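You operate a simulated robot arm through the tools that you are given. There is no shell and no other tool.

You are at the controls of a simulated robot arm. One attempt, no reset.

JOB
Wax the top of the big orange block with the felt pad.
Fine: the wax is in the silver tin; shut it again and put the pad back. A coat counts when it lies all over at full strength: go over it till it gets no stronger.

It is judged by the outcome, as a careful person would: the job done as asked, and still so three seconds after it is handed in. It fails if anything else is knocked over, pushed out of place, dropped, spilled or broken.

ROBOT AND FRAMES
A 7-joint arm with a two-finger parallel gripper, fixed in place. Base frame: the origin is on the floor under the middle of its stand, x ahead of it, y to its left, z up; the work surface is at about z = 902. Readings come in mm, rad, newtons and seconds.
It reaches about 966 mm from its shoulder. Its first joint turns from -2.897 to 2.897 rad. Payload 3.43 kg.
Tool frame: the origin (TCP) lies between the finger pads and is the grasp point; the fingertips stand 30 mm ahead of it; z points along the fingers, y is the line along which they close. The gripper opens to 94 mm. The fingers are 28 mm wide and 10 mm thick; the gripper's body (50 by 96 mm) begins 55 mm behind the TCP.
Orientation is that of the tool frame in the base frame, as [roll, pitch, yaw] about the fixed x, y, z axes, in that order (R = Rz(yaw) Ry(pitch) Rx(roll)). With the fingers straight down and closing along the base's y, the tool's x points along the base's -x, its y along +y and its z along -z.

CONTROLS
- The arm moves only by the tool servo_tool. Its argument "plan" is a list of rows, each an object of numbers (a shift or turn left out is 0, a gripper value left out holds the last): "tx", "ty", "tz": the shift along the tool's x, y, z in cm; "ax", "ay", "az": the turn, a rotation vector about the tool's x, y, z in rad; "gripper": the finger opening in cm, from 0 to 9.4. In form: [{"tx": .., "ty": .., "tz": .., "ax": .., "ay": .., "az": .., "gripper": ..}, ...]. A call has 1 to 20 rows; each row is the pose to reach, as a shift and turn from the pose commanded when the call began, along the tool's axes at that moment. Rows are played at 5 a second. More than 50 mm and 0.15 rad between two rows, or a gripper value outside its range, and nothing of the call is played. Where a pose cannot be reached the arm comes as near as it can. A force on the tool above 90 N (or 10 N above the force at the start of the call, whichever is more), or a blocked arm, ends the call early, and 0.2 s more pass. Each finger travels about 45 mm/s and halts on what it meets, pressing with about 32 N; the grip force reading is that of the motor and also rises with nothing between the fingers. The clock runs only during rows and for 0.2 s after the last one: add rows that repeat a pose to give the fingers time. It gives the time, the measured TCP pose, the force on the tool (base axes), the opening and the grip force at its end, in the units of the frame above (readings bear some noise), with the torque about the TCP (base axes, N m) and any sound that the robot's microphone picked up, and new pictures: "pictures" is both (left out), scene, wrist or none.
- Cameras (640 x 400 px; columns grow to the right, rows downward): "scene" is fixed at [401.4, -651.2, 1692.2]; the picture's right is [1.00, 0.02, 0.00], its down [0.02, -0.94, -0.33] and it looks along [-0.01, 0.33, -0.94] (base axes); focal length 347 px, centre (320, 200). "wrist" rides on the gripper at [76, 14, -103] in the tool frame; the picture's right is [-0.18, 0.98, 0.00], its down [-0.75, -0.14, -0.64] and it looks along [-0.63, -0.12, 0.77] (tool axes); focal length 243 px, centre (320, 200). There is no depth. A picture from a camera that has moved, and an enlarged one, comes with that camera's place and axes in the base frame and with its lens.
- move_column(by): slides the trunk up (or, below 0, down) by that many mm; the arm rides with it, the base frame stays. It gives what a move gives, with no picture.
- zoom(camera, box): a new picture of the part [left, top, right, bottom] of that camera's present view, enlarged. No time passes.
- hand_in(): hands the job in; it is judged then, once.

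Places have to be worked out from the pictures, the camera data and where the tool is seen. Open the gripper and draw the arm clear of the work before you hand the job in, unless the task says otherwise.

The tools are called by a JSON object that holds its "op" and its "data". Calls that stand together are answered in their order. servo_tool: Moves the arm, as the interface text tells. Its arguments: {"type":"object","properties":{"plan":{"type":"array"},"pictures":{"type":"string","enum":["both","scene","wrist","none"]}},"required":["plan"]} The other tools are called the same way: move_column (by) moves the trunk up or down; zoom (camera, box) takes an enlarged picture of a part of a camera's view; hand_in () hands the job in.

At the start:

```text
clock: 0.0
tcp_pos: [413.0, -406.6, 1296.0]
orientation: [3.141, 0.0, 3.141]
ft_force: [-0.2, 0.2, -1.0]
ft_torque: [0.01, 0.02, 0.0]
gripper_width: 94.2
finger_force: 0.1
trunk travel left (down, up): [-325.0, 165.0]
```

scene: 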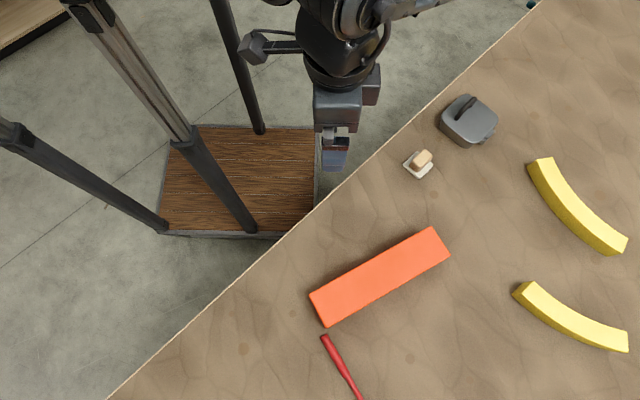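
wrist: 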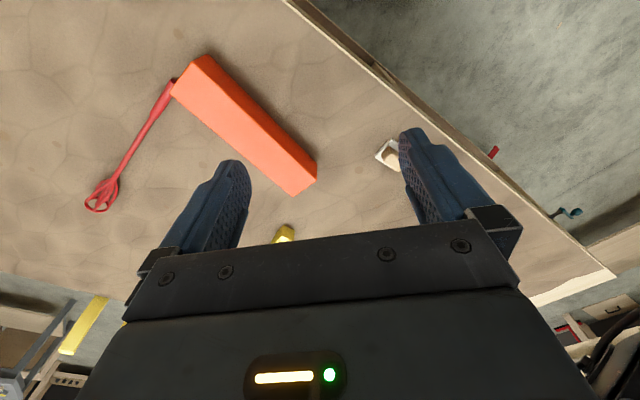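

The scene shows a long orange block, a grey tin with a lid and handle, and a small felt pad on a white dish. I'll enlarge these to work out their places before moving.

{"op": "zoom", "data": {"camera": "scene", "box": [420, 80, 520, 160]}}

{"op": "zoom", "data": {"camera": "scene", "box": [390, 135, 450, 185]}}

{"op": "zoom", "data": {"camera": "scene", "box": [290, 215, 470, 335]}}

{"op": "zoom", "data": {"camera": "wrist", "box": [340, 100, 480, 200]}}

```text
5.00 times, centred on (470, 120) of scene
camera zoom: at [401.4, -651.2, 1692.2], right [1.0, 0.02, 0.0], down [0.02, -0.94, -0.33], along [-0.01, 0.33, -0.94], focal length 1736 px, centre (-430, 600)
```

zoom: 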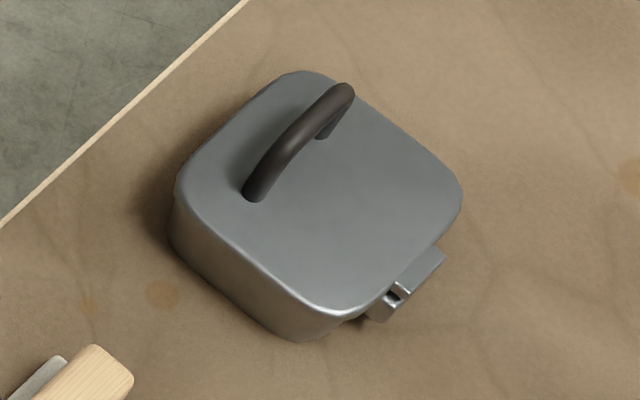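

```text
8.00 times, centred on (420, 160) of scene
camera zoom: at [401.4, -651.2, 1692.2], right [1.0, 0.02, 0.0], down [0.02, -0.94, -0.33], along [-0.01, 0.33, -0.94], focal length 2778 px, centre (-480, 520)
```

zoom: 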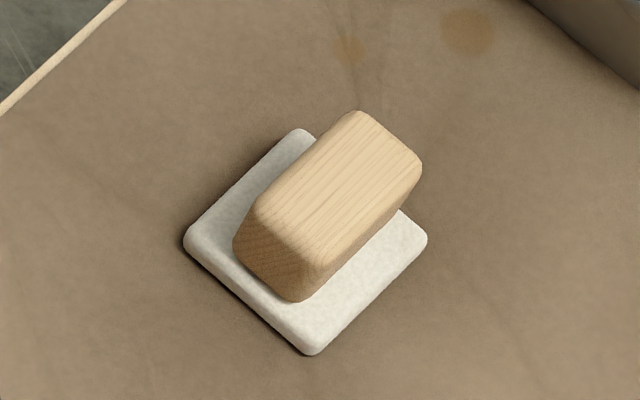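

```text
3.33 times, centred on (380, 275) of scene
camera zoom: at [401.4, -651.2, 1692.2], right [1.0, 0.02, 0.0], down [0.02, -0.94, -0.33], along [-0.01, 0.33, -0.94], focal length 1158 px, centre (120, -50)
```

zoom: 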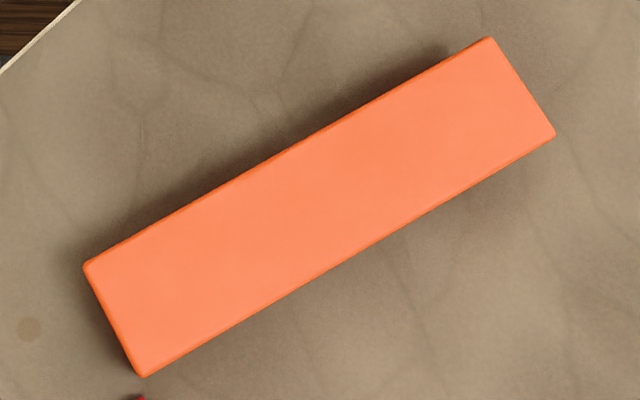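

```text
4.00 times, centred on (410, 150) of wrist
camera zoom: at [336.8, -391.4, 1399.3], right [0.18, 0.98, 0.0], down [0.75, -0.14, 0.64], along [0.63, -0.12, -0.77], focal length 970 px, centre (-40, 400)
```

zoom: 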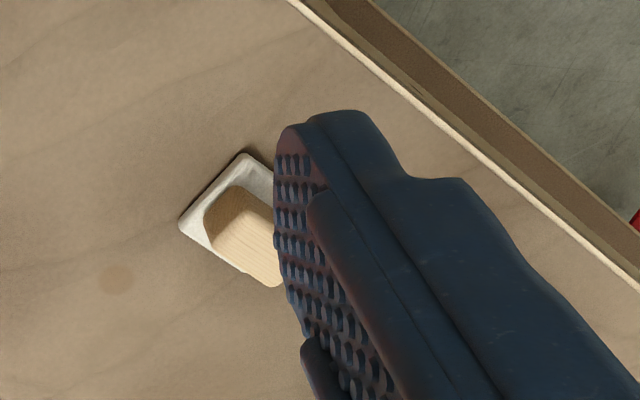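

From the camera data I place the pad near (634, -283), its handle top at about z 948. The tin is near (756, -180), with what looks like a hinge or latch on its lower-right side, and the block is centred near (525, -558). I'll move the arm high towards the tin and pad for a closer wrist view.

{"op": "servo_tool", "data": {"plan": [{"tx": -2.5, "ty": 2.5, "tz": 0.5}, {"tx": -5, "ty": 5, "tz": 1}, {"tx": -7.5, "ty": 7.5, "tz": 2}, {"tx": -10, "ty": 10, "tz": 3}, {"tx": -12.5, "ty": 12.5, "tz": 4}, {"tx": -15, "ty": 15, "tz": 5}, {"tx": -17.5, "ty": 17.5, "tz": 6}, {"tx": -19, "ty": 20, "tz": 7}, {"tx": -19, "ty": 21, "tz": 8}, {"tx": -19, "ty": 21, "tz": 8}], "pictures": "both"}}

```text
clock: 2.2
tcp_pos: [604.8, -194.6, 1214.2]
orientation: [-3.141, 0.0, 3.141]
ft_force: [0.1, 0.4, -0.7]
ft_torque: [0.0, 0.02, 0.03]
gripper_width: 94.1
finger_force: 0.2
trunk travel left (down, up): [-325.0, 165.0]
camera wrist: at [527.3, -181.0, 1318.2], right [0.18, 0.98, 0.0], down [0.75, -0.14, 0.64], along [0.63, -0.12, -0.77], focal length 243 px, centre (320, 200)
```

scene: 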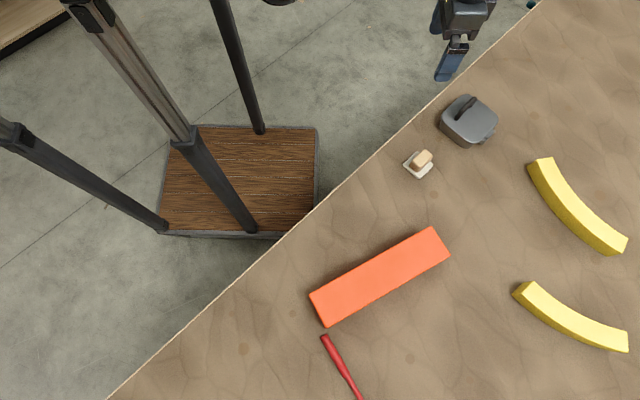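
wrist: 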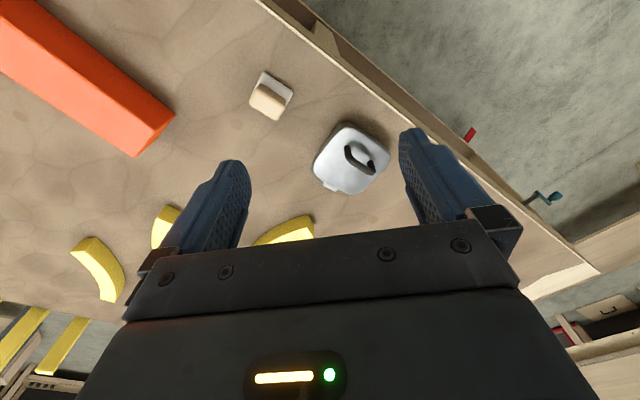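

The tin and pad are now in the wrist view; I enlarge both.

{"op": "zoom", "data": {"camera": "wrist", "box": [300, 110, 400, 205]}}

{"op": "zoom", "data": {"camera": "wrist", "box": [235, 60, 305, 130]}}

{"op": "zoom", "data": {"camera": "scene", "box": [430, 85, 510, 150]}}

```text
4.21 times, centred on (350, 158) of wrist
camera zoom: at [527.3, -181.0, 1318.2], right [0.18, 0.98, 0.0], down [0.75, -0.14, 0.64], along [0.63, -0.12, -0.77], focal length 1022 px, centre (194, 379)
```

zoom: 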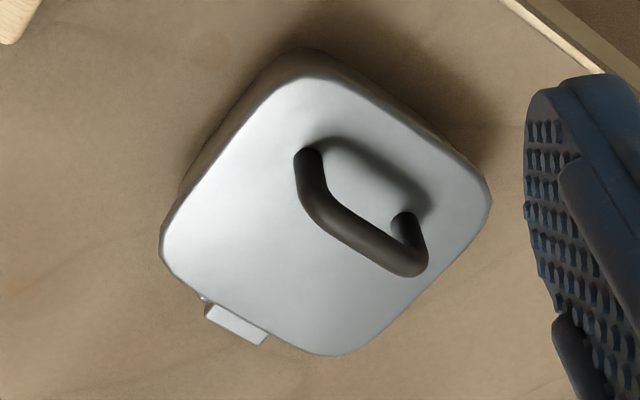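

```text
5.71 times, centred on (270, 95) of wrist
camera zoom: at [527.3, -181.0, 1318.2], right [0.18, 0.98, 0.0], down [0.75, -0.14, 0.64], along [0.63, -0.12, -0.77], focal length 1386 px, centre (606, 800)
```

zoom: 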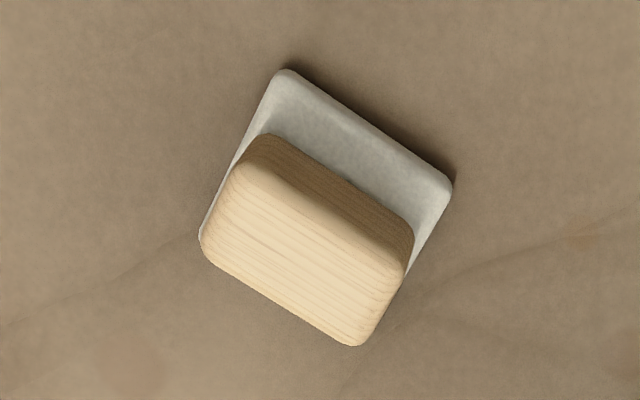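

```text
6.15 times, centred on (470, 118) of scene
camera zoom: at [401.4, -651.2, 1692.2], right [1.0, 0.02, 0.0], down [0.02, -0.94, -0.33], along [-0.01, 0.33, -0.94], focal length 2137 px, centre (-603, 708)
```

zoom: 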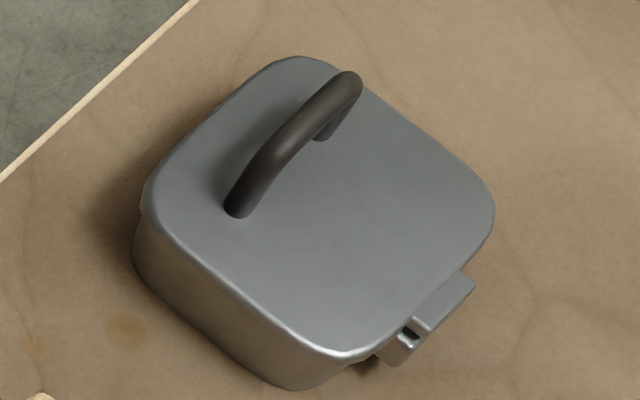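

The tin's lid has an arch handle towards the robot side and a metal fitting on the (+x, -y) side, most likely a hinge. I'll turn the tool 45° so the fingers close across the handle, and come in for a closer view.

{"op": "servo_tool", "data": {"plan": [{"tx": -2, "ty": -0.3, "tz": 0.5, "az": -0.13}, {"tx": -4, "ty": -0.6, "tz": 1.5, "az": -0.26}, {"tx": -6, "ty": -0.9, "tz": 2.5, "az": -0.39}, {"tx": -8, "ty": -1.2, "tz": 3.5, "az": -0.52}, {"tx": -10, "ty": -1.5, "tz": 4.5, "az": -0.65}, {"tx": -11.8, "ty": -1.8, "tz": 5.5, "az": -0.785}, {"tx": -11.8, "ty": -1.8, "tz": 6.4, "az": -0.785}, {"tx": -11.8, "ty": -1.8, "tz": 6.4, "az": -0.785}], "pictures": "both"}}

```text
clock: 4.0
tcp_pos: [721.3, -215.3, 1151.6]
orientation: [3.141, 0.0, -2.357]
ft_force: [0.1, 0.2, 0.1]
ft_torque: [0.0, 0.01, 0.01]
gripper_width: 94.0
finger_force: 0.0
trunk travel left (down, up): [-325.0, 165.0]
camera wrist: at [657.0, -259.1, 1254.5], right [-0.57, 0.82, 0.0], down [0.63, 0.43, 0.64], along [0.53, 0.36, -0.77], focal length 243 px, centre (320, 200)
```

scene: 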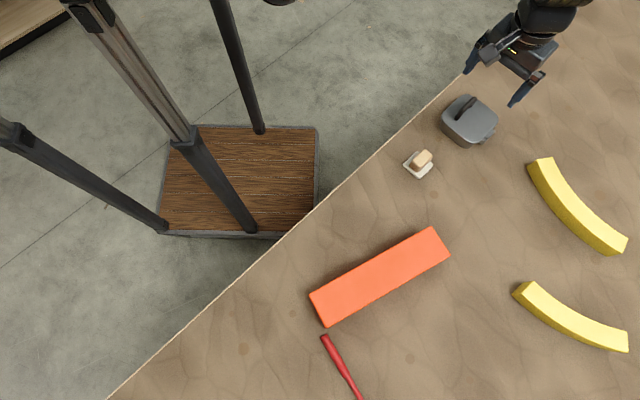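
wrist: 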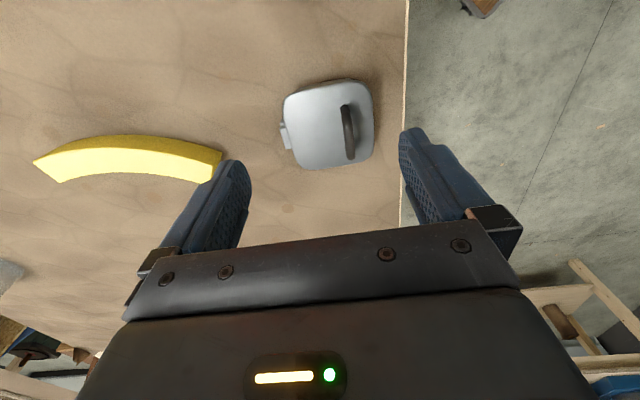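

The handle now lies along the finger plane. I'll enlarge the tin from this viewpoint.

{"op": "zoom", "data": {"camera": "wrist", "box": [265, 65, 395, 185]}}

{"op": "zoom", "data": {"camera": "wrist", "box": [265, 90, 315, 160]}}

```text
3.33 times, centred on (330, 125) of wrist
camera zoom: at [657.0, -259.1, 1254.5], right [-0.57, 0.82, 0.0], down [0.63, 0.43, 0.64], along [0.53, 0.36, -0.77], focal length 809 px, centre (287, 450)
```

zoom: 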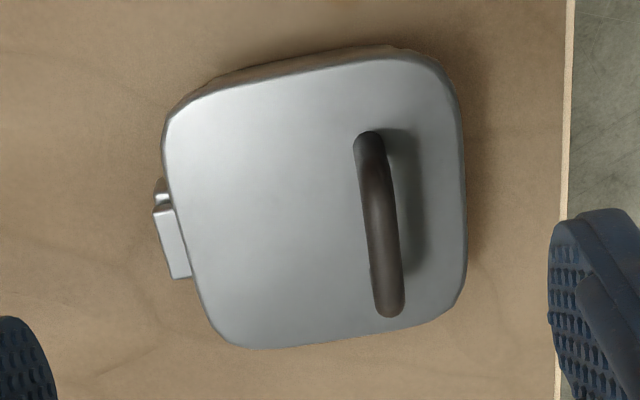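

```text
5.71 times, centred on (290, 125) of wrist
camera zoom: at [657.0, -259.1, 1254.5], right [-0.57, 0.82, 0.0], down [0.63, 0.43, 0.64], along [0.53, 0.36, -0.77], focal length 1386 px, centre (491, 629)
```

zoom: 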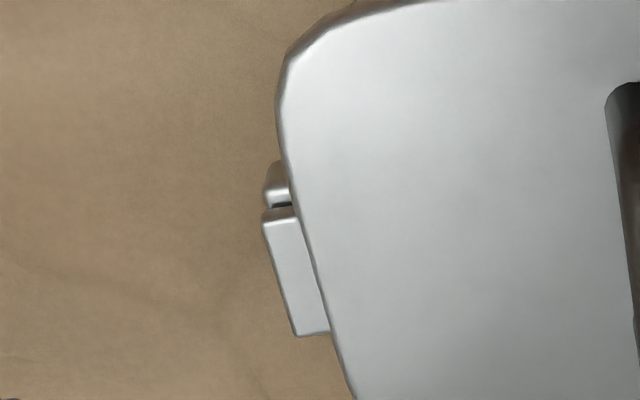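

Triangulating both cameras gives the handle bar at about (739, -162, 988), the lid top at z ≈ 960 and the lid centre near (754, -177). The fitting is at about (805, -217). I'll tilt the wrist to see that fitting from a lower angle before pulling on anything.

{"op": "servo_tool", "data": {"plan": [{"tx": 0.6, "ty": -1.1, "tz": 1.5, "ay": -0.12}, {"tx": 1.3, "ty": -2.2, "tz": 3.5, "ay": -0.25}, {"tx": 2.0, "ty": -3.3, "tz": 5.5, "ay": -0.38}, {"tx": 2.6, "ty": -4.4, "tz": 7.5, "ay": -0.5}, {"tx": 2.6, "ty": -4.4, "tz": 7.5, "ay": -0.5}, {"tx": 2.6, "ty": -4.4, "tz": 7.5, "ay": -0.5}], "pictures": "both"}}

```text
clock: 5.4
tcp_pos: [734.3, -264.2, 1075.9]
orientation: [-3.141, 0.5, -2.357]
ft_force: [0.7, -0.3, 1.0]
ft_torque: [-0.01, 0.0, -0.01]
gripper_width: 94.1
finger_force: 0.1
trunk travel left (down, up): [-325.0, 165.0]
camera wrist: at [640.8, -335.4, 1130.7], right [-0.58, 0.81, 0.09], down [0.35, 0.15, 0.92], along [0.74, 0.57, -0.37], focal length 243 px, centre (320, 200)
```

scene: 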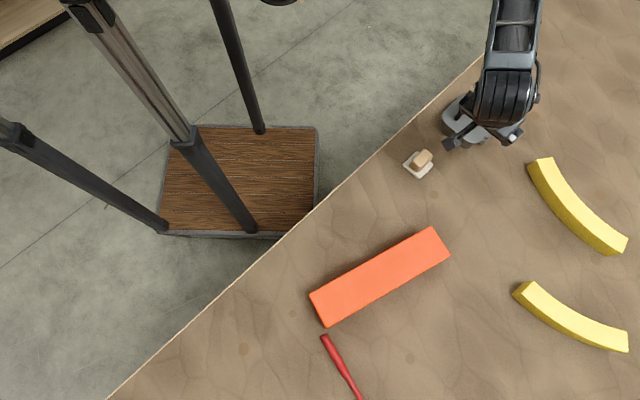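
wrist: 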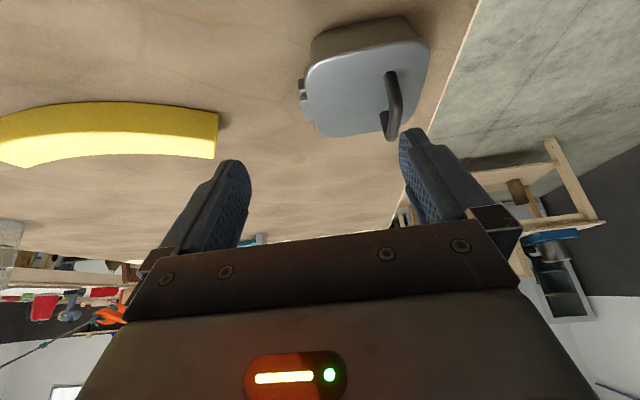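

The tin is visible from a lower angle; I'll enlarge it.

{"op": "zoom", "data": {"camera": "wrist", "box": [280, 5, 440, 145]}}

{"op": "zoom", "data": {"camera": "wrist", "box": [285, 60, 335, 110]}}

```text
2.86 times, centred on (360, 75) of wrist
camera zoom: at [640.8, -335.4, 1130.7], right [-0.58, 0.81, 0.09], down [0.35, 0.15, 0.92], along [0.74, 0.57, -0.37], focal length 693 px, centre (206, 557)
```

zoom: 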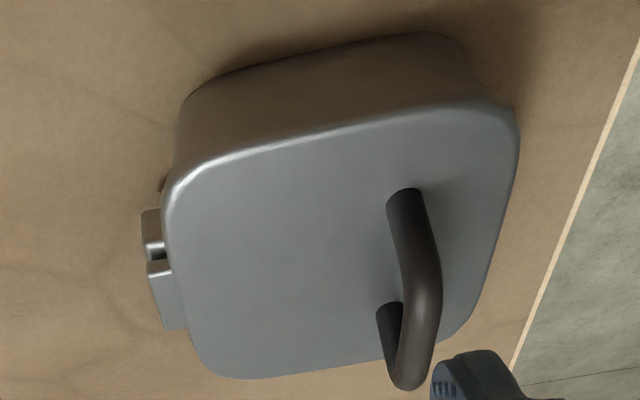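

```text
8.00 times, centred on (310, 85) of wrist
camera zoom: at [640.8, -335.4, 1130.7], right [-0.58, 0.81, 0.09], down [0.35, 0.15, 0.92], along [0.74, 0.57, -0.37], focal length 1941 px, centre (400, 1120)
```

zoom: 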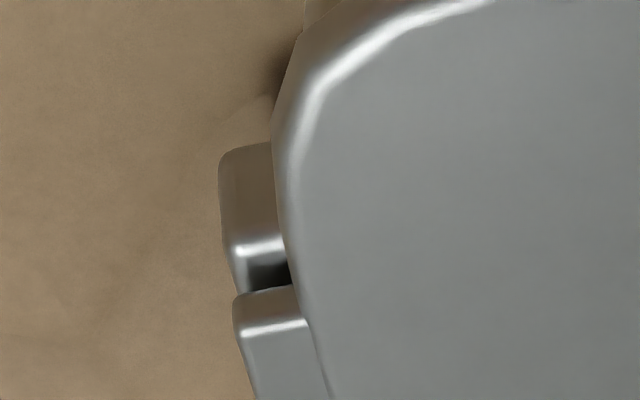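

The fitting is a lid tab stacked over a body lug, consistent with a hinge on that side. The handle is on the free side, with its bar running at about 46° and centred near (738.5, -162.5, 985). I'll go back to vertical above the handle and narrow the fingers.

{"op": "servo_tool", "data": {"plan": [{"tx": -1.46, "ty": 1.7, "tz": 1.0, "ay": 0.12, "gripper": 5.0}, {"tx": -2.92, "ty": 3.4, "tz": 2.25, "ay": 0.25}, {"tx": -4.4, "ty": 5.1, "tz": 3.6, "ay": 0.38}, {"tx": -5.84, "ty": 6.86, "tz": 5.01, "ay": 0.5}, {"tx": -5.84, "ty": 6.86, "tz": 5.01, "ay": 0.5}, {"tx": -5.84, "ty": 6.86, "tz": 5.01, "ay": 0.5}], "pictures": "both"}}

```text
clock: 6.8
tcp_pos: [734.9, -173.8, 1059.4]
orientation: [-3.14, -0.002, -2.385]
ft_force: [0.9, 1.1, 0.7]
ft_torque: [0.0, 0.01, 0.01]
gripper_width: 50.2
finger_force: 0.1
trunk travel left (down, up): [-325.0, 165.0]
camera wrist: at [668.2, -215.0, 1163.0], right [-0.54, 0.84, 0.0], down [0.65, 0.41, 0.64], along [0.54, 0.35, -0.77], focal length 243 px, centre (320, 200)
```

scene: 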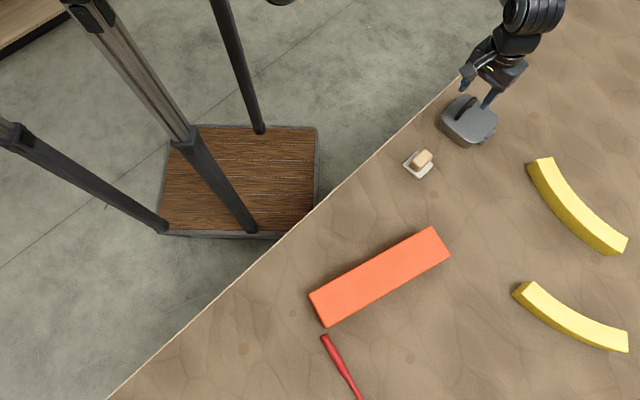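
wrist: 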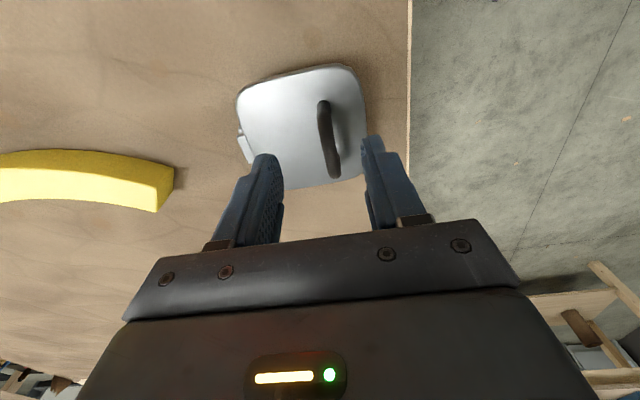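

The pose stopped about 12 mm short of the command. I'll hold to see whether it's lag or a joint limit.

{"op": "servo_tool", "data": {"plan": [{"tx": 0}, {"tx": 0}, {"tx": 0}], "pictures": "none"}}

```text
clock: 7.6
tcp_pos: [734.3, -174.2, 1061.1]
orientation: [3.141, 0.001, -2.387]
ft_force: [0.1, -0.1, -0.1]
ft_torque: [-0.02, 0.01, 0.03]
gripper_width: 50.0
finger_force: 0.1
trunk travel left (down, up): [-325.0, 165.0]
```

It is a limit rather than lag. I'll raise the tool 80 mm to see whether the error shrinks with height, which would tell me whether to lower the trunk.

{"op": "servo_tool", "data": {"plan": [{"tz": -4}, {"tz": -8}, {"tz": -8}, {"tz": -8}], "pictures": "none"}}

```text
clock: 8.6
tcp_pos: [731.3, -179.2, 1140.2]
orientation: [3.14, -0.001, -2.401]
ft_force: [-0.1, 0.6, 0.1]
ft_torque: [-0.02, 0.02, -0.03]
gripper_width: 50.2
finger_force: 0.0
trunk travel left (down, up): [-325.0, 165.0]
```

The error grew with height and is mostly sideways, so a wrist or elbow joint seems to be caught at a limit. I'll turn the tool back to yaw ≈ π at this spot and see if the position is then met.

{"op": "servo_tool", "data": {"plan": [{"az": 0.14}, {"az": 0.28}, {"az": 0.42}, {"az": 0.56}, {"az": 0.7}, {"az": 0.785}, {"az": 0.785}], "pictures": "scene"}}

```text
clock: 10.2
tcp_pos: [734.0, -173.3, 1141.3]
orientation: [-3.141, 0.001, 3.113]
ft_force: [-0.2, 0.2, 0.0]
ft_torque: [0.04, 0.01, 0.02]
gripper_width: 50.1
finger_force: 0.0
trunk travel left (down, up): [-325.0, 165.0]
```

scene: 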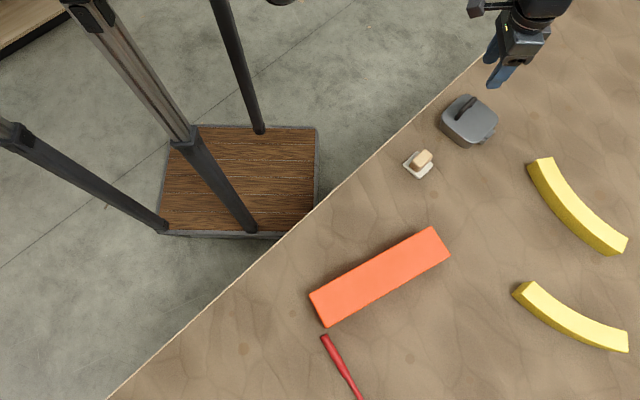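

The sideways limit persists at any yaw: azimuth won't go beyond about -13.3°, so the first joint is at its stop. Leaning the hand towards the hinge side keeps the wrist further from that stop. I'll go back to 45° yaw at a reachable spot, then tilt.

{"op": "servo_tool", "data": {"plan": [{"tx": 0, "ty": -1.75, "az": -0.0}, {"tx": 0, "ty": -3.5, "az": -0.13}, {"tx": -0.1, "ty": -5.25, "az": -0.26}, {"tx": -0.1, "ty": -5.25, "az": -0.39}, {"tx": -0.1, "ty": -5.25, "az": -0.52}, {"tx": -0.1, "ty": -5.25, "az": -0.65}, {"tx": -0.1, "ty": -5.25, "az": -0.785}, {"tx": -0.1, "ty": -5.25, "az": -0.785}], "pictures": "none"}}

```text
clock: 12.0
tcp_pos: [740.0, -214.3, 1140.7]
orientation: [3.141, 0.0, -2.356]
ft_force: [-0.6, -1.0, -0.7]
ft_torque: [0.01, -0.02, -0.03]
gripper_width: 50.0
finger_force: 0.0
trunk travel left (down, up): [-325.0, 165.0]
```

Commanded and measured poses agree again. Now I tilt by 0.35 rad towards the hinge side and come to a pre-grasp point 80 mm up the tool axis from the handle bar.

{"op": "servo_tool", "data": {"plan": [{"tx": -0.9, "ty": 0.2, "tz": 2, "ax": -0.1, "gripper": 3.2}, {"tx": -1.8, "ty": 0.5, "tz": 4, "ax": -0.2}, {"tx": -2.7, "ty": 0.8, "tz": 6, "ax": -0.3}, {"tx": -3.61, "ty": 1.07, "tz": 8.1, "ax": -0.35}, {"tx": -3.61, "ty": 1.07, "tz": 8.1, "ax": -0.35}, {"tx": -3.61, "ty": 1.07, "tz": 8.1, "ax": -0.35}], "pictures": "both"}}

```text
clock: 13.4
tcp_pos: [758.1, -181.2, 1060.5]
orientation: [2.792, -0.001, -2.356]
ft_force: [0.0, -1.1, -0.3]
ft_torque: [-0.01, 0.01, 0.02]
gripper_width: 32.2
finger_force: 0.0
trunk travel left (down, up): [-325.0, 165.0]
camera wrist: at [719.1, -250.4, 1162.3], right [-0.52, 0.78, 0.34], down [0.78, 0.28, 0.55], along [0.34, 0.55, -0.76], focal length 243 px, centre (320, 200)
```

scene: 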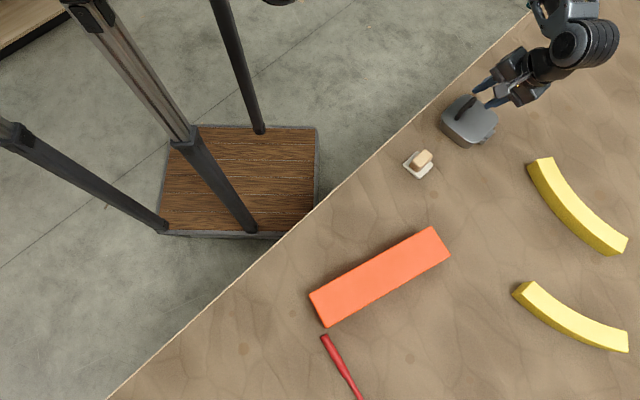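
wrist: 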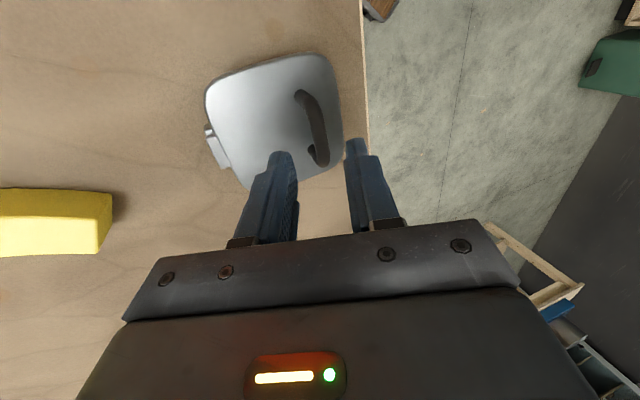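

The tilted pose is reached. I'll enlarge the wrist view to check how the bar lines up with the finger gap.

{"op": "zoom", "data": {"camera": "wrist", "box": [260, 60, 380, 200]}}

{"op": "zoom", "data": {"camera": "scene", "box": [430, 60, 540, 150]}}

```text
2.86 times, centred on (320, 130) of wrist
camera zoom: at [719.1, -250.4, 1162.3], right [-0.52, 0.78, 0.34], down [0.78, 0.28, 0.55], along [0.34, 0.55, -0.76], focal length 693 px, centre (320, 400)
```

zoom: 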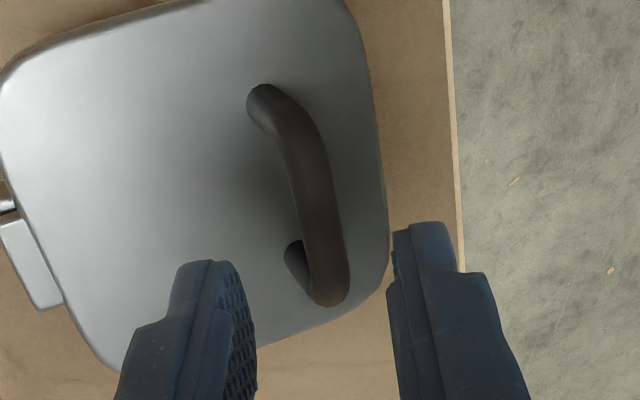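

```text
4.44 times, centred on (485, 105) of scene
camera zoom: at [401.4, -651.2, 1692.2], right [1.0, 0.02, 0.0], down [0.02, -0.94, -0.33], along [-0.01, 0.33, -0.94], focal length 1543 px, centre (-413, 622)
```

zoom: 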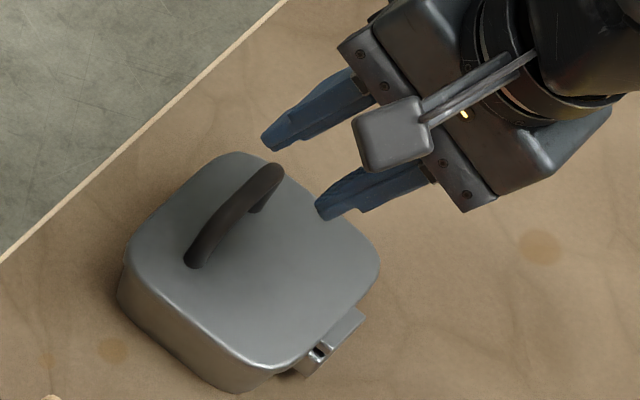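

The bar sits about 2.5 mm to the hinge side of the tool axis and well within the 32 mm opening. I advance 45 mm along the fingers and check again.

{"op": "servo_tool", "data": {"plan": [{"ty": -0.2, "tz": 1.5}, {"ty": -0.2, "tz": 3}, {"ty": -0.2, "tz": 4.5}, {"ty": -0.2, "tz": 4.5}], "pictures": "both"}}

{"op": "zoom", "data": {"camera": "wrist", "box": [260, 80, 380, 200]}}

{"op": "zoom", "data": {"camera": "scene", "box": [430, 60, 540, 150]}}

```text
clock: 14.4
tcp_pos: [748.1, -172.9, 1016.7]
orientation: [2.793, 0.001, -2.357]
ft_force: [-0.6, 0.0, 0.0]
ft_torque: [-0.03, -0.01, 0.01]
gripper_width: 31.9
finger_force: 0.1
trunk travel left (down, up): [-325.0, 165.0]
camera wrist: at [709.0, -241.1, 1119.3], right [-0.52, 0.78, 0.34], down [0.78, 0.28, 0.55], along [0.34, 0.55, -0.76], focal length 243 px, centre (320, 200)
```

scene: 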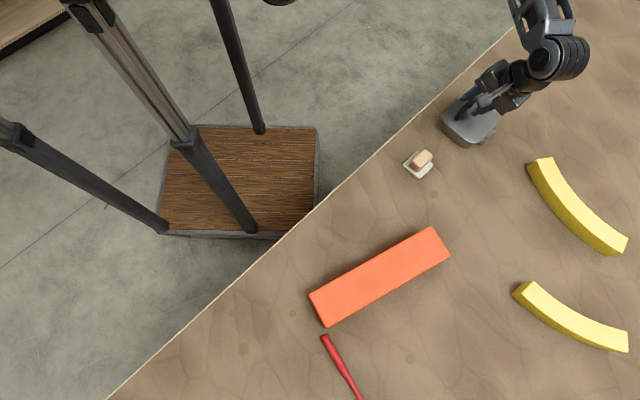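
wrist: 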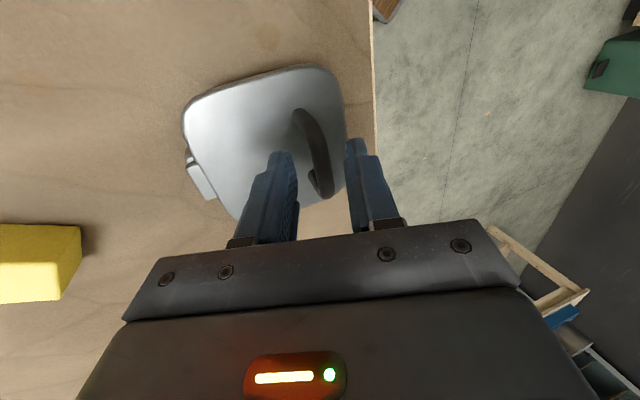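

```text
3.33 times, centred on (320, 140) of wrist
camera zoom: at [709.0, -241.1, 1119.3], right [-0.52, 0.78, 0.34], down [0.78, 0.28, 0.55], along [0.34, 0.55, -0.76], focal length 809 px, centre (320, 400)
```

zoom: 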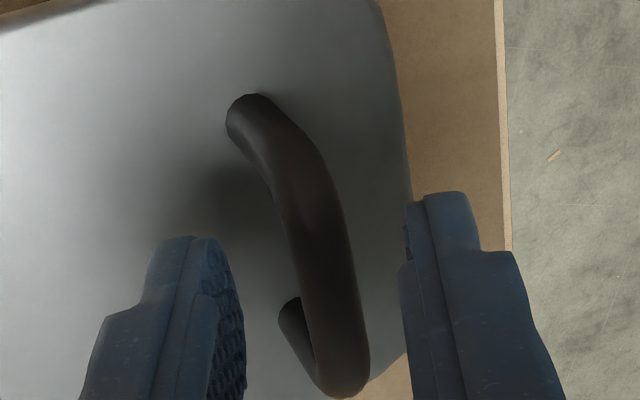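

```text
4.44 times, centred on (485, 105) of scene
camera zoom: at [401.4, -651.2, 1692.2], right [1.0, 0.02, 0.0], down [0.02, -0.94, -0.33], along [-0.01, 0.33, -0.94], focal length 1543 px, centre (-413, 622)
```

zoom: 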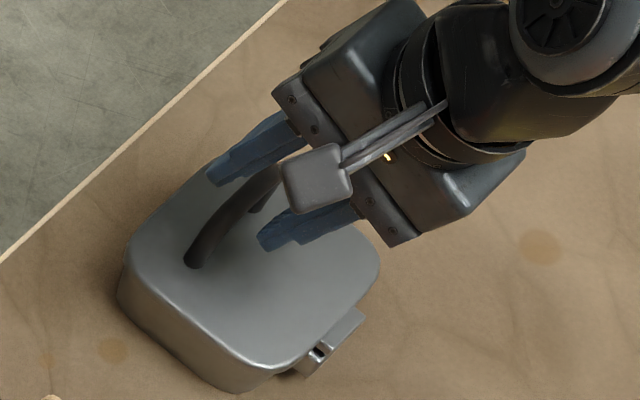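

The bar is centred between the fingers to within about 1 mm. I advance the last 14 mm and close on it.

{"op": "servo_tool", "data": {"plan": [{"ty": -0.1, "tz": 0.7}, {"ty": -0.1, "tz": 1.4}, {"ty": -0.1, "tz": 1.4}, {"ty": -0.1, "tz": 1.4, "gripper": 0.5}, {"ty": -0.1, "tz": 1.4, "gripper": 0.5}, {"ty": -0.1, "tz": 1.4, "gripper": 0.5}, {"ty": -0.1, "tz": 1.4, "gripper": 0.5}], "pictures": "both"}}

{"op": "zoom", "data": {"camera": "wrist", "box": [260, 80, 380, 200]}}

```text
clock: 16.0
tcp_pos: [744.8, -168.2, 1003.7]
orientation: [2.792, -0.001, -2.356]
ft_force: [-6.2, 6.0, 3.1]
ft_torque: [0.2, 0.18, 0.04]
gripper_width: 11.3
finger_force: 45.0
trunk travel left (down, up): [-325.0, 165.0]
camera wrist: at [705.8, -237.8, 1105.8], right [-0.52, 0.78, 0.34], down [0.78, 0.28, 0.55], along [0.34, 0.55, -0.76], focal length 243 px, centre (320, 200)
```

scene: 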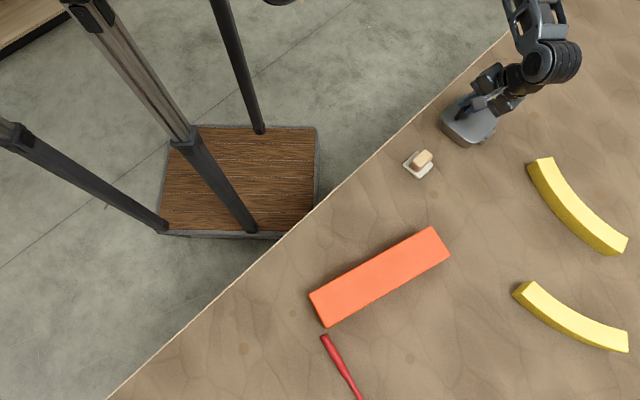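
wrist: 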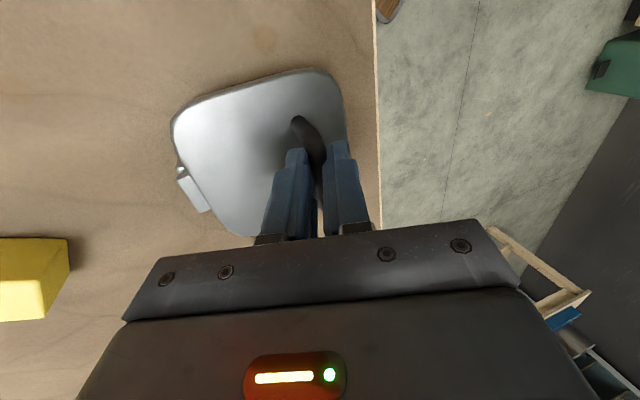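

```text
3.33 times, centred on (320, 140) of wrist
camera zoom: at [705.8, -237.8, 1105.8], right [-0.52, 0.78, 0.34], down [0.78, 0.28, 0.55], along [0.34, 0.55, -0.76], focal length 809 px, centre (320, 400)
```

zoom: 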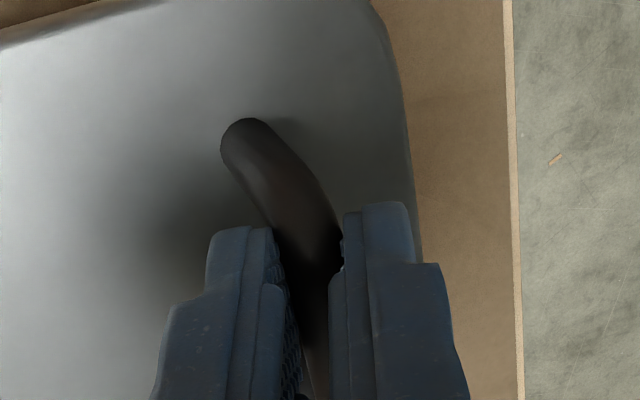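

The bar is held at 11.3 mm, with a light 8–9 N sideways load. I lift a small 0.1 rad arc about the presumed hinge and read the force and picture.

{"op": "servo_tool", "data": {"plan": [{"ty": -0.02, "tz": -0.28}, {"ty": -0.04, "tz": -0.56}, {"ty": -0.07, "tz": -0.84}, {"ty": -0.07, "tz": -0.84}], "pictures": "both"}}

{"op": "zoom", "data": {"camera": "wrist", "box": [150, 50, 390, 250]}}

{"op": "zoom", "data": {"camera": "scene", "box": [430, 60, 540, 150]}}

```text
clock: 17.0
tcp_pos: [747.9, -171.0, 1012.1]
orientation: [2.795, 0.0, -2.357]
ft_force: [-4.0, 5.0, 1.4]
ft_torque: [0.12, 0.18, 0.05]
gripper_width: 10.8
finger_force: 45.1
trunk travel left (down, up): [-325.0, 165.0]
camera wrist: at [708.6, -240.5, 1113.5], right [-0.52, 0.78, 0.34], down [0.78, 0.28, 0.55], along [0.34, 0.55, -0.76], focal length 243 px, centre (320, 200)
```

scene: 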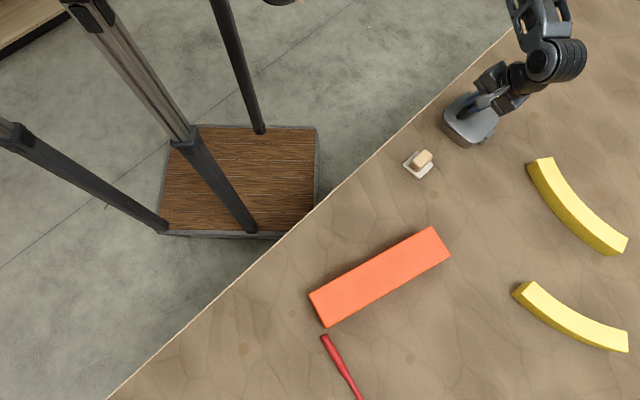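
wrist: 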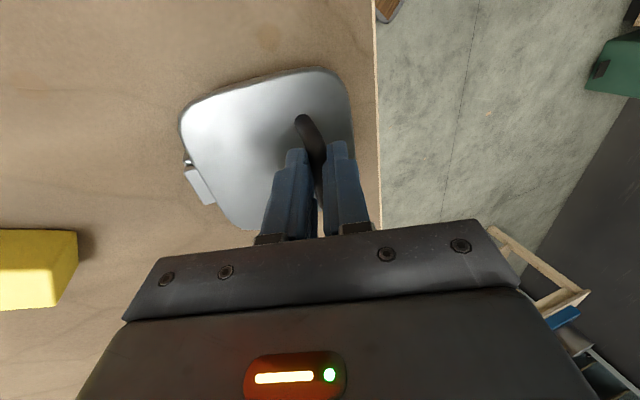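

```text
2.00 times, centred on (270, 150) of wrist
camera zoom: at [708.6, -240.5, 1113.5], right [-0.52, 0.78, 0.34], down [0.78, 0.28, 0.55], along [0.34, 0.55, -0.76], focal length 485 px, centre (420, 300)
```

zoom: 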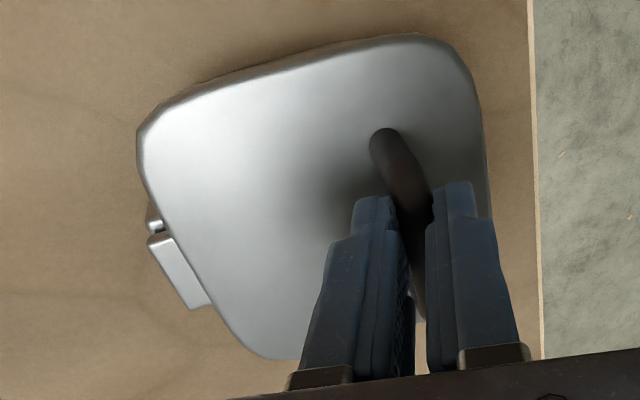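

```text
4.44 times, centred on (485, 105) of scene
camera zoom: at [401.4, -651.2, 1692.2], right [1.0, 0.02, 0.0], down [0.02, -0.94, -0.33], along [-0.01, 0.33, -0.94], focal length 1543 px, centre (-413, 622)
```

zoom: 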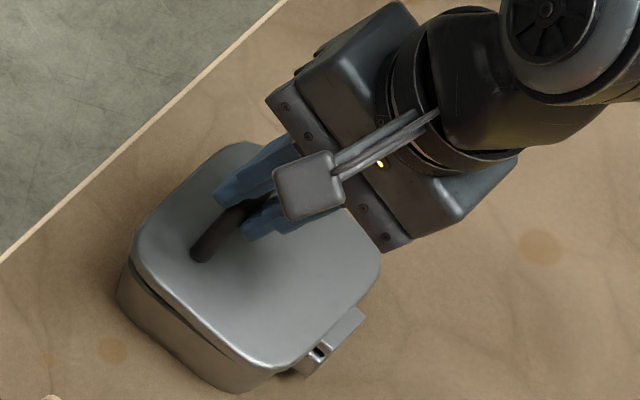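

The lid is opening at the handle side about the tab, so that is the hinge; the tin stayed put and the force is low. I continue the arc slowly to about 0.5 rad.

{"op": "servo_tool", "data": {"plan": [{"ty": -0.1, "tz": -0.41}, {"ty": -0.2, "tz": -0.83}, {"ty": -0.34, "tz": -1.22}, {"ty": -0.48, "tz": -1.62}, {"ty": -0.66, "tz": -2.0}, {"ty": -0.84, "tz": -2.39}, {"ty": -1.05, "tz": -2.76}, {"ty": -1.27, "tz": -3.13}, {"ty": -1.27, "tz": -3.13}], "pictures": "both"}}

{"op": "zoom", "data": {"camera": "scene", "box": [430, 60, 540, 150]}}

```text
clock: 19.0
tcp_pos: [763.8, -187.5, 1037.2]
orientation: [2.792, -0.001, -2.356]
ft_force: [-17.0, 13.1, 25.6]
ft_torque: [0.26, 0.81, 0.18]
gripper_width: 11.3
finger_force: 44.5
trunk travel left (down, up): [-325.0, 165.0]
camera wrist: at [724.0, -255.9, 1139.4], right [-0.52, 0.78, 0.34], down [0.78, 0.28, 0.55], along [0.34, 0.55, -0.76], focal length 243 px, centre (320, 200)
```

scene: 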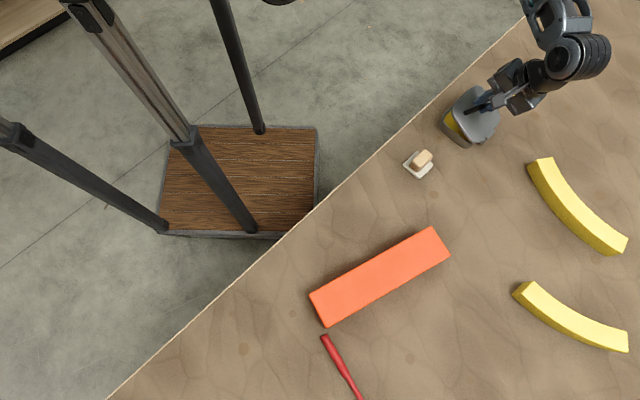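
wrist: 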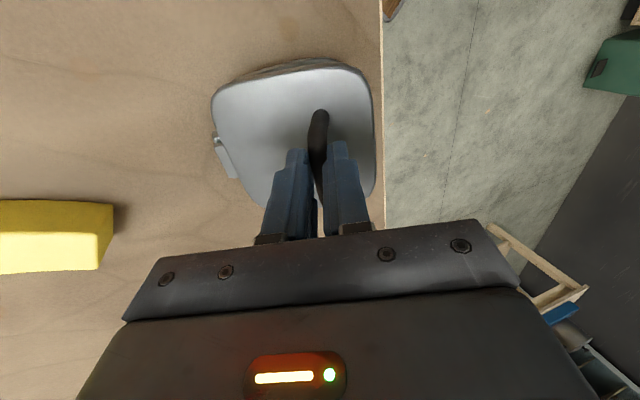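

```text
4.44 times, centred on (485, 105) of scene
camera zoom: at [401.4, -651.2, 1692.2], right [1.0, 0.02, 0.0], down [0.02, -0.94, -0.33], along [-0.01, 0.33, -0.94], focal length 1543 px, centre (-413, 622)
```

zoom: 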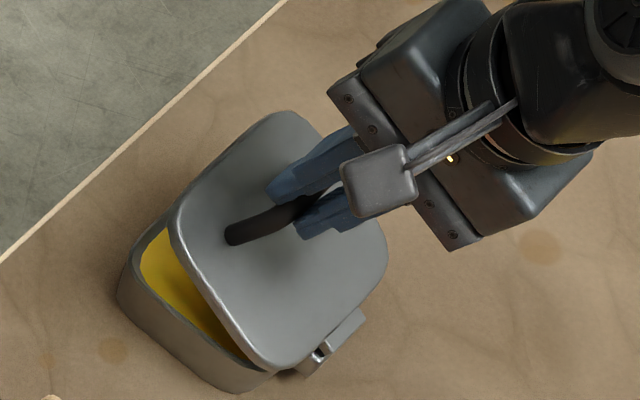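

The wax shows yellow inside. The 33 N load points radially outward from the hinge, so my arc radius is slightly small. I ease outward 2 mm to see how the load drops.

{"op": "servo_tool", "data": {"plan": [{"ty": 0.08, "tz": -0.05}, {"ty": 0.17, "tz": -0.11}, {"ty": 0.17, "tz": -0.11}], "pictures": "none"}}

```text
clock: 19.8
tcp_pos: [763.5, -187.2, 1037.4]
orientation: [2.792, 0.002, -2.357]
ft_force: [-8.3, 6.3, 12.5]
ft_torque: [0.44, 0.12, -0.07]
gripper_width: 11.1
finger_force: 45.0
trunk travel left (down, up): [-325.0, 165.0]
```

Two millimetres halved the load, so the hinge is about 6 mm further out and higher than I assumed. With the corrected radius of 88 mm I carry on to about 0.9 rad, lessening the tilt a little.

{"op": "servo_tool", "data": {"plan": [{"ty": -0.14, "tz": -0.4, "ax": 0.02}, {"ty": -0.31, "tz": -0.78, "ax": 0.04}, {"ty": -0.53, "tz": -1.14, "ax": 0.06}, {"ty": -0.76, "tz": -1.48, "ax": 0.08}, {"ty": -1.01, "tz": -1.81, "ax": 0.1}, {"ty": -1.28, "tz": -2.13, "ax": 0.115}, {"ty": -1.57, "tz": -2.42, "ax": 0.13}, {"ty": -1.87, "tz": -2.7, "ax": 0.15}, {"ty": -1.87, "tz": -2.7, "ax": 0.15}], "pictures": "both"}}

{"op": "zoom", "data": {"camera": "scene", "box": [430, 60, 540, 150]}}

```text
clock: 21.8
tcp_pos: [781.5, -205.1, 1057.2]
orientation: [2.943, 0.001, -2.356]
ft_force: [-8.9, -5.2, 5.2]
ft_torque: [-0.2, 0.42, 0.16]
gripper_width: 11.0
finger_force: 45.3
trunk travel left (down, up): [-325.0, 165.0]
camera wrist: at [732.1, -263.7, 1161.4], right [-0.55, 0.81, 0.19], down [0.72, 0.35, 0.6], along [0.42, 0.47, -0.78], focal length 243 px, centre (320, 200)
```

scene: 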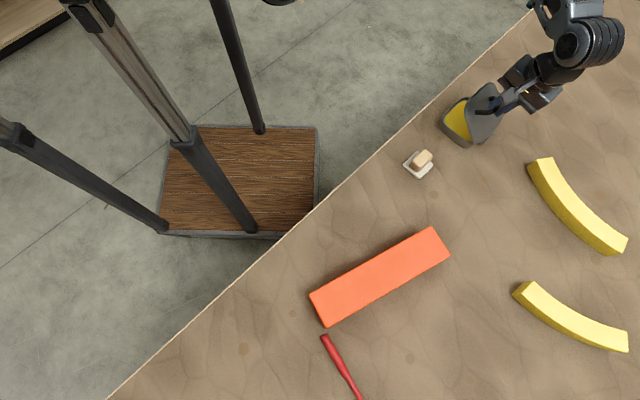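
wrist: 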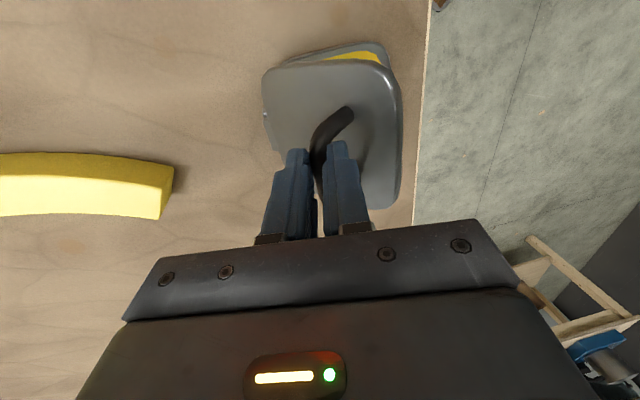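

```text
4.44 times, centred on (485, 105) of scene
camera zoom: at [401.4, -651.2, 1692.2], right [1.0, 0.02, 0.0], down [0.02, -0.94, -0.33], along [-0.01, 0.33, -0.94], focal length 1543 px, centre (-413, 622)
```

zoom: 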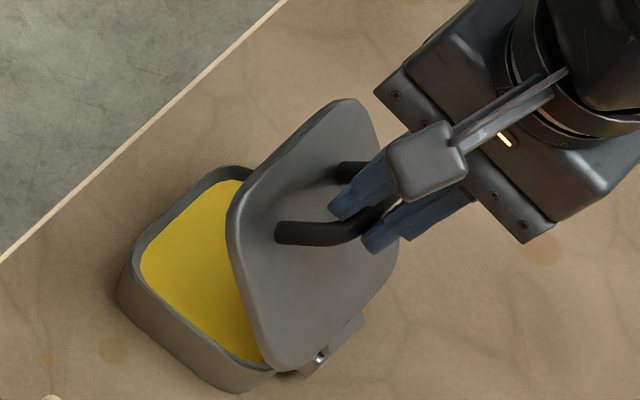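

The arc now fits, with about 11 N left. I continue another 0.3 rad.

{"op": "servo_tool", "data": {"plan": [{"ty": -0.36, "tz": -0.21, "ax": 0.01}, {"ty": -0.73, "tz": -0.41, "ax": 0.02}, {"ty": -1.12, "tz": -0.58, "ax": 0.03}, {"ty": -1.52, "tz": -0.74, "ax": 0.04}, {"ty": -1.92, "tz": -0.87, "ax": 0.05}, {"ty": -2.33, "tz": -0.98, "ax": 0.06}, {"ty": -2.33, "tz": -0.98, "ax": 0.06}], "pictures": "both"}}

{"op": "zoom", "data": {"camera": "scene", "box": [430, 60, 540, 150]}}

```text
clock: 23.4
tcp_pos: [799.8, -221.5, 1062.1]
orientation: [3.003, 0.001, -2.356]
ft_force: [-4.1, -3.7, -0.8]
ft_torque: [0.15, 0.04, -0.01]
gripper_width: 11.0
finger_force: 45.1
trunk travel left (down, up): [-325.0, 165.0]
camera wrist: at [744.9, -276.3, 1166.1], right [-0.56, 0.82, 0.14], down [0.69, 0.37, 0.62], along [0.45, 0.44, -0.78], focal length 243 px, centre (320, 200)
```

scene: 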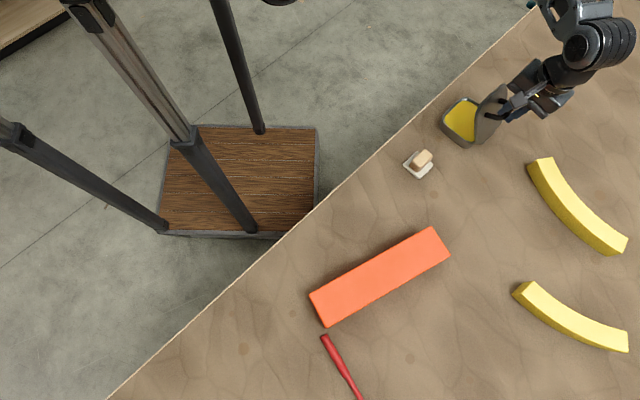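
wrist: 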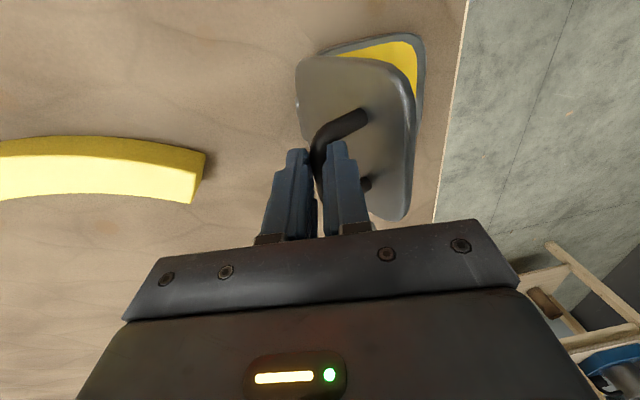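

```text
4.44 times, centred on (485, 105) of scene
camera zoom: at [401.4, -651.2, 1692.2], right [1.0, 0.02, 0.0], down [0.02, -0.94, -0.33], along [-0.01, 0.33, -0.94], focal length 1543 px, centre (-413, 622)
```

zoom: 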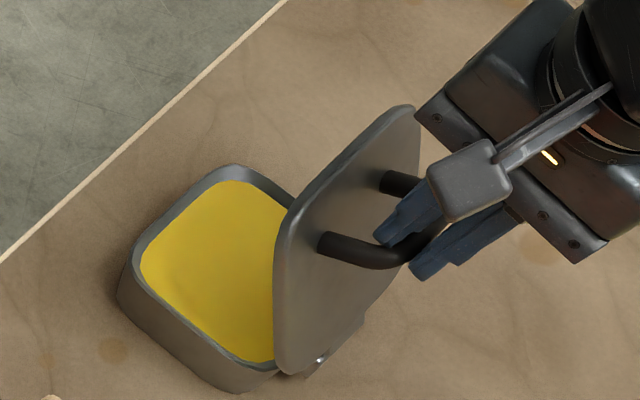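

The lid is at about 68°, with almost no load. I continue to about 92° to find out where it will rest.

{"op": "servo_tool", "data": {"plan": [{"ty": -0.43, "tz": -0.06}, {"ty": -0.87, "tz": -0.1}, {"ty": -1.31, "tz": -0.12}, {"ty": -1.76, "tz": -0.12}, {"ty": -2.2, "tz": -0.09}, {"ty": -2.64, "tz": -0.05}, {"ty": -3.07, "tz": 0.02}, {"ty": -3.5, "tz": 0.11}, {"ty": -3.5, "tz": 0.11}], "pictures": "both"}}

{"op": "zoom", "data": {"camera": "scene", "box": [430, 60, 540, 150]}}

```text
clock: 25.4
tcp_pos: [823.1, -247.0, 1055.9]
orientation: [3.003, 0.0, -2.356]
ft_force: [4.0, 2.0, 6.8]
ft_torque: [0.11, -0.13, -0.02]
gripper_width: 11.1
finger_force: 44.5
trunk travel left (down, up): [-325.0, 165.0]
camera wrist: at [769.5, -300.8, 1160.1], right [-0.56, 0.82, 0.14], down [0.69, 0.37, 0.62], along [0.45, 0.44, -0.78], focal length 243 px, centre (320, 200)
```

scene: 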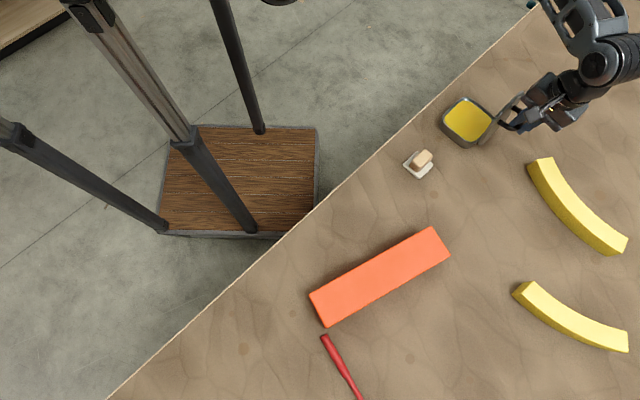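
wrist: 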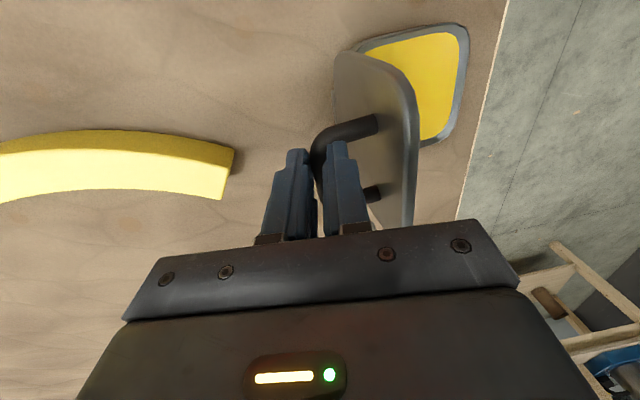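

```text
4.44 times, centred on (485, 105) of scene
camera zoom: at [401.4, -651.2, 1692.2], right [1.0, 0.02, 0.0], down [0.02, -0.94, -0.33], along [-0.01, 0.33, -0.94], focal length 1543 px, centre (-413, 622)
```

zoom: 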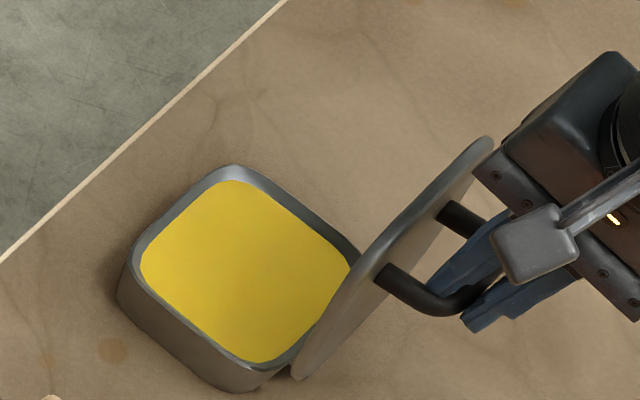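

The lid is just past vertical and the load is still light. I push gently on towards about 103° to find the stop.

{"op": "servo_tool", "data": {"plan": [{"ty": -0.21, "tz": 0.05}, {"ty": -0.43, "tz": 0.11}, {"ty": -0.65, "tz": 0.17}, {"ty": -0.86, "tz": 0.24}], "pictures": "none"}}

```text
clock: 26.4
tcp_pos: [830.7, -253.2, 1051.9]
orientation: [3.0, -0.001, -2.357]
ft_force: [-1.4, 2.5, -2.9]
ft_torque: [0.03, 0.29, 0.06]
gripper_width: 11.2
finger_force: 44.6
trunk travel left (down, up): [-325.0, 165.0]
```

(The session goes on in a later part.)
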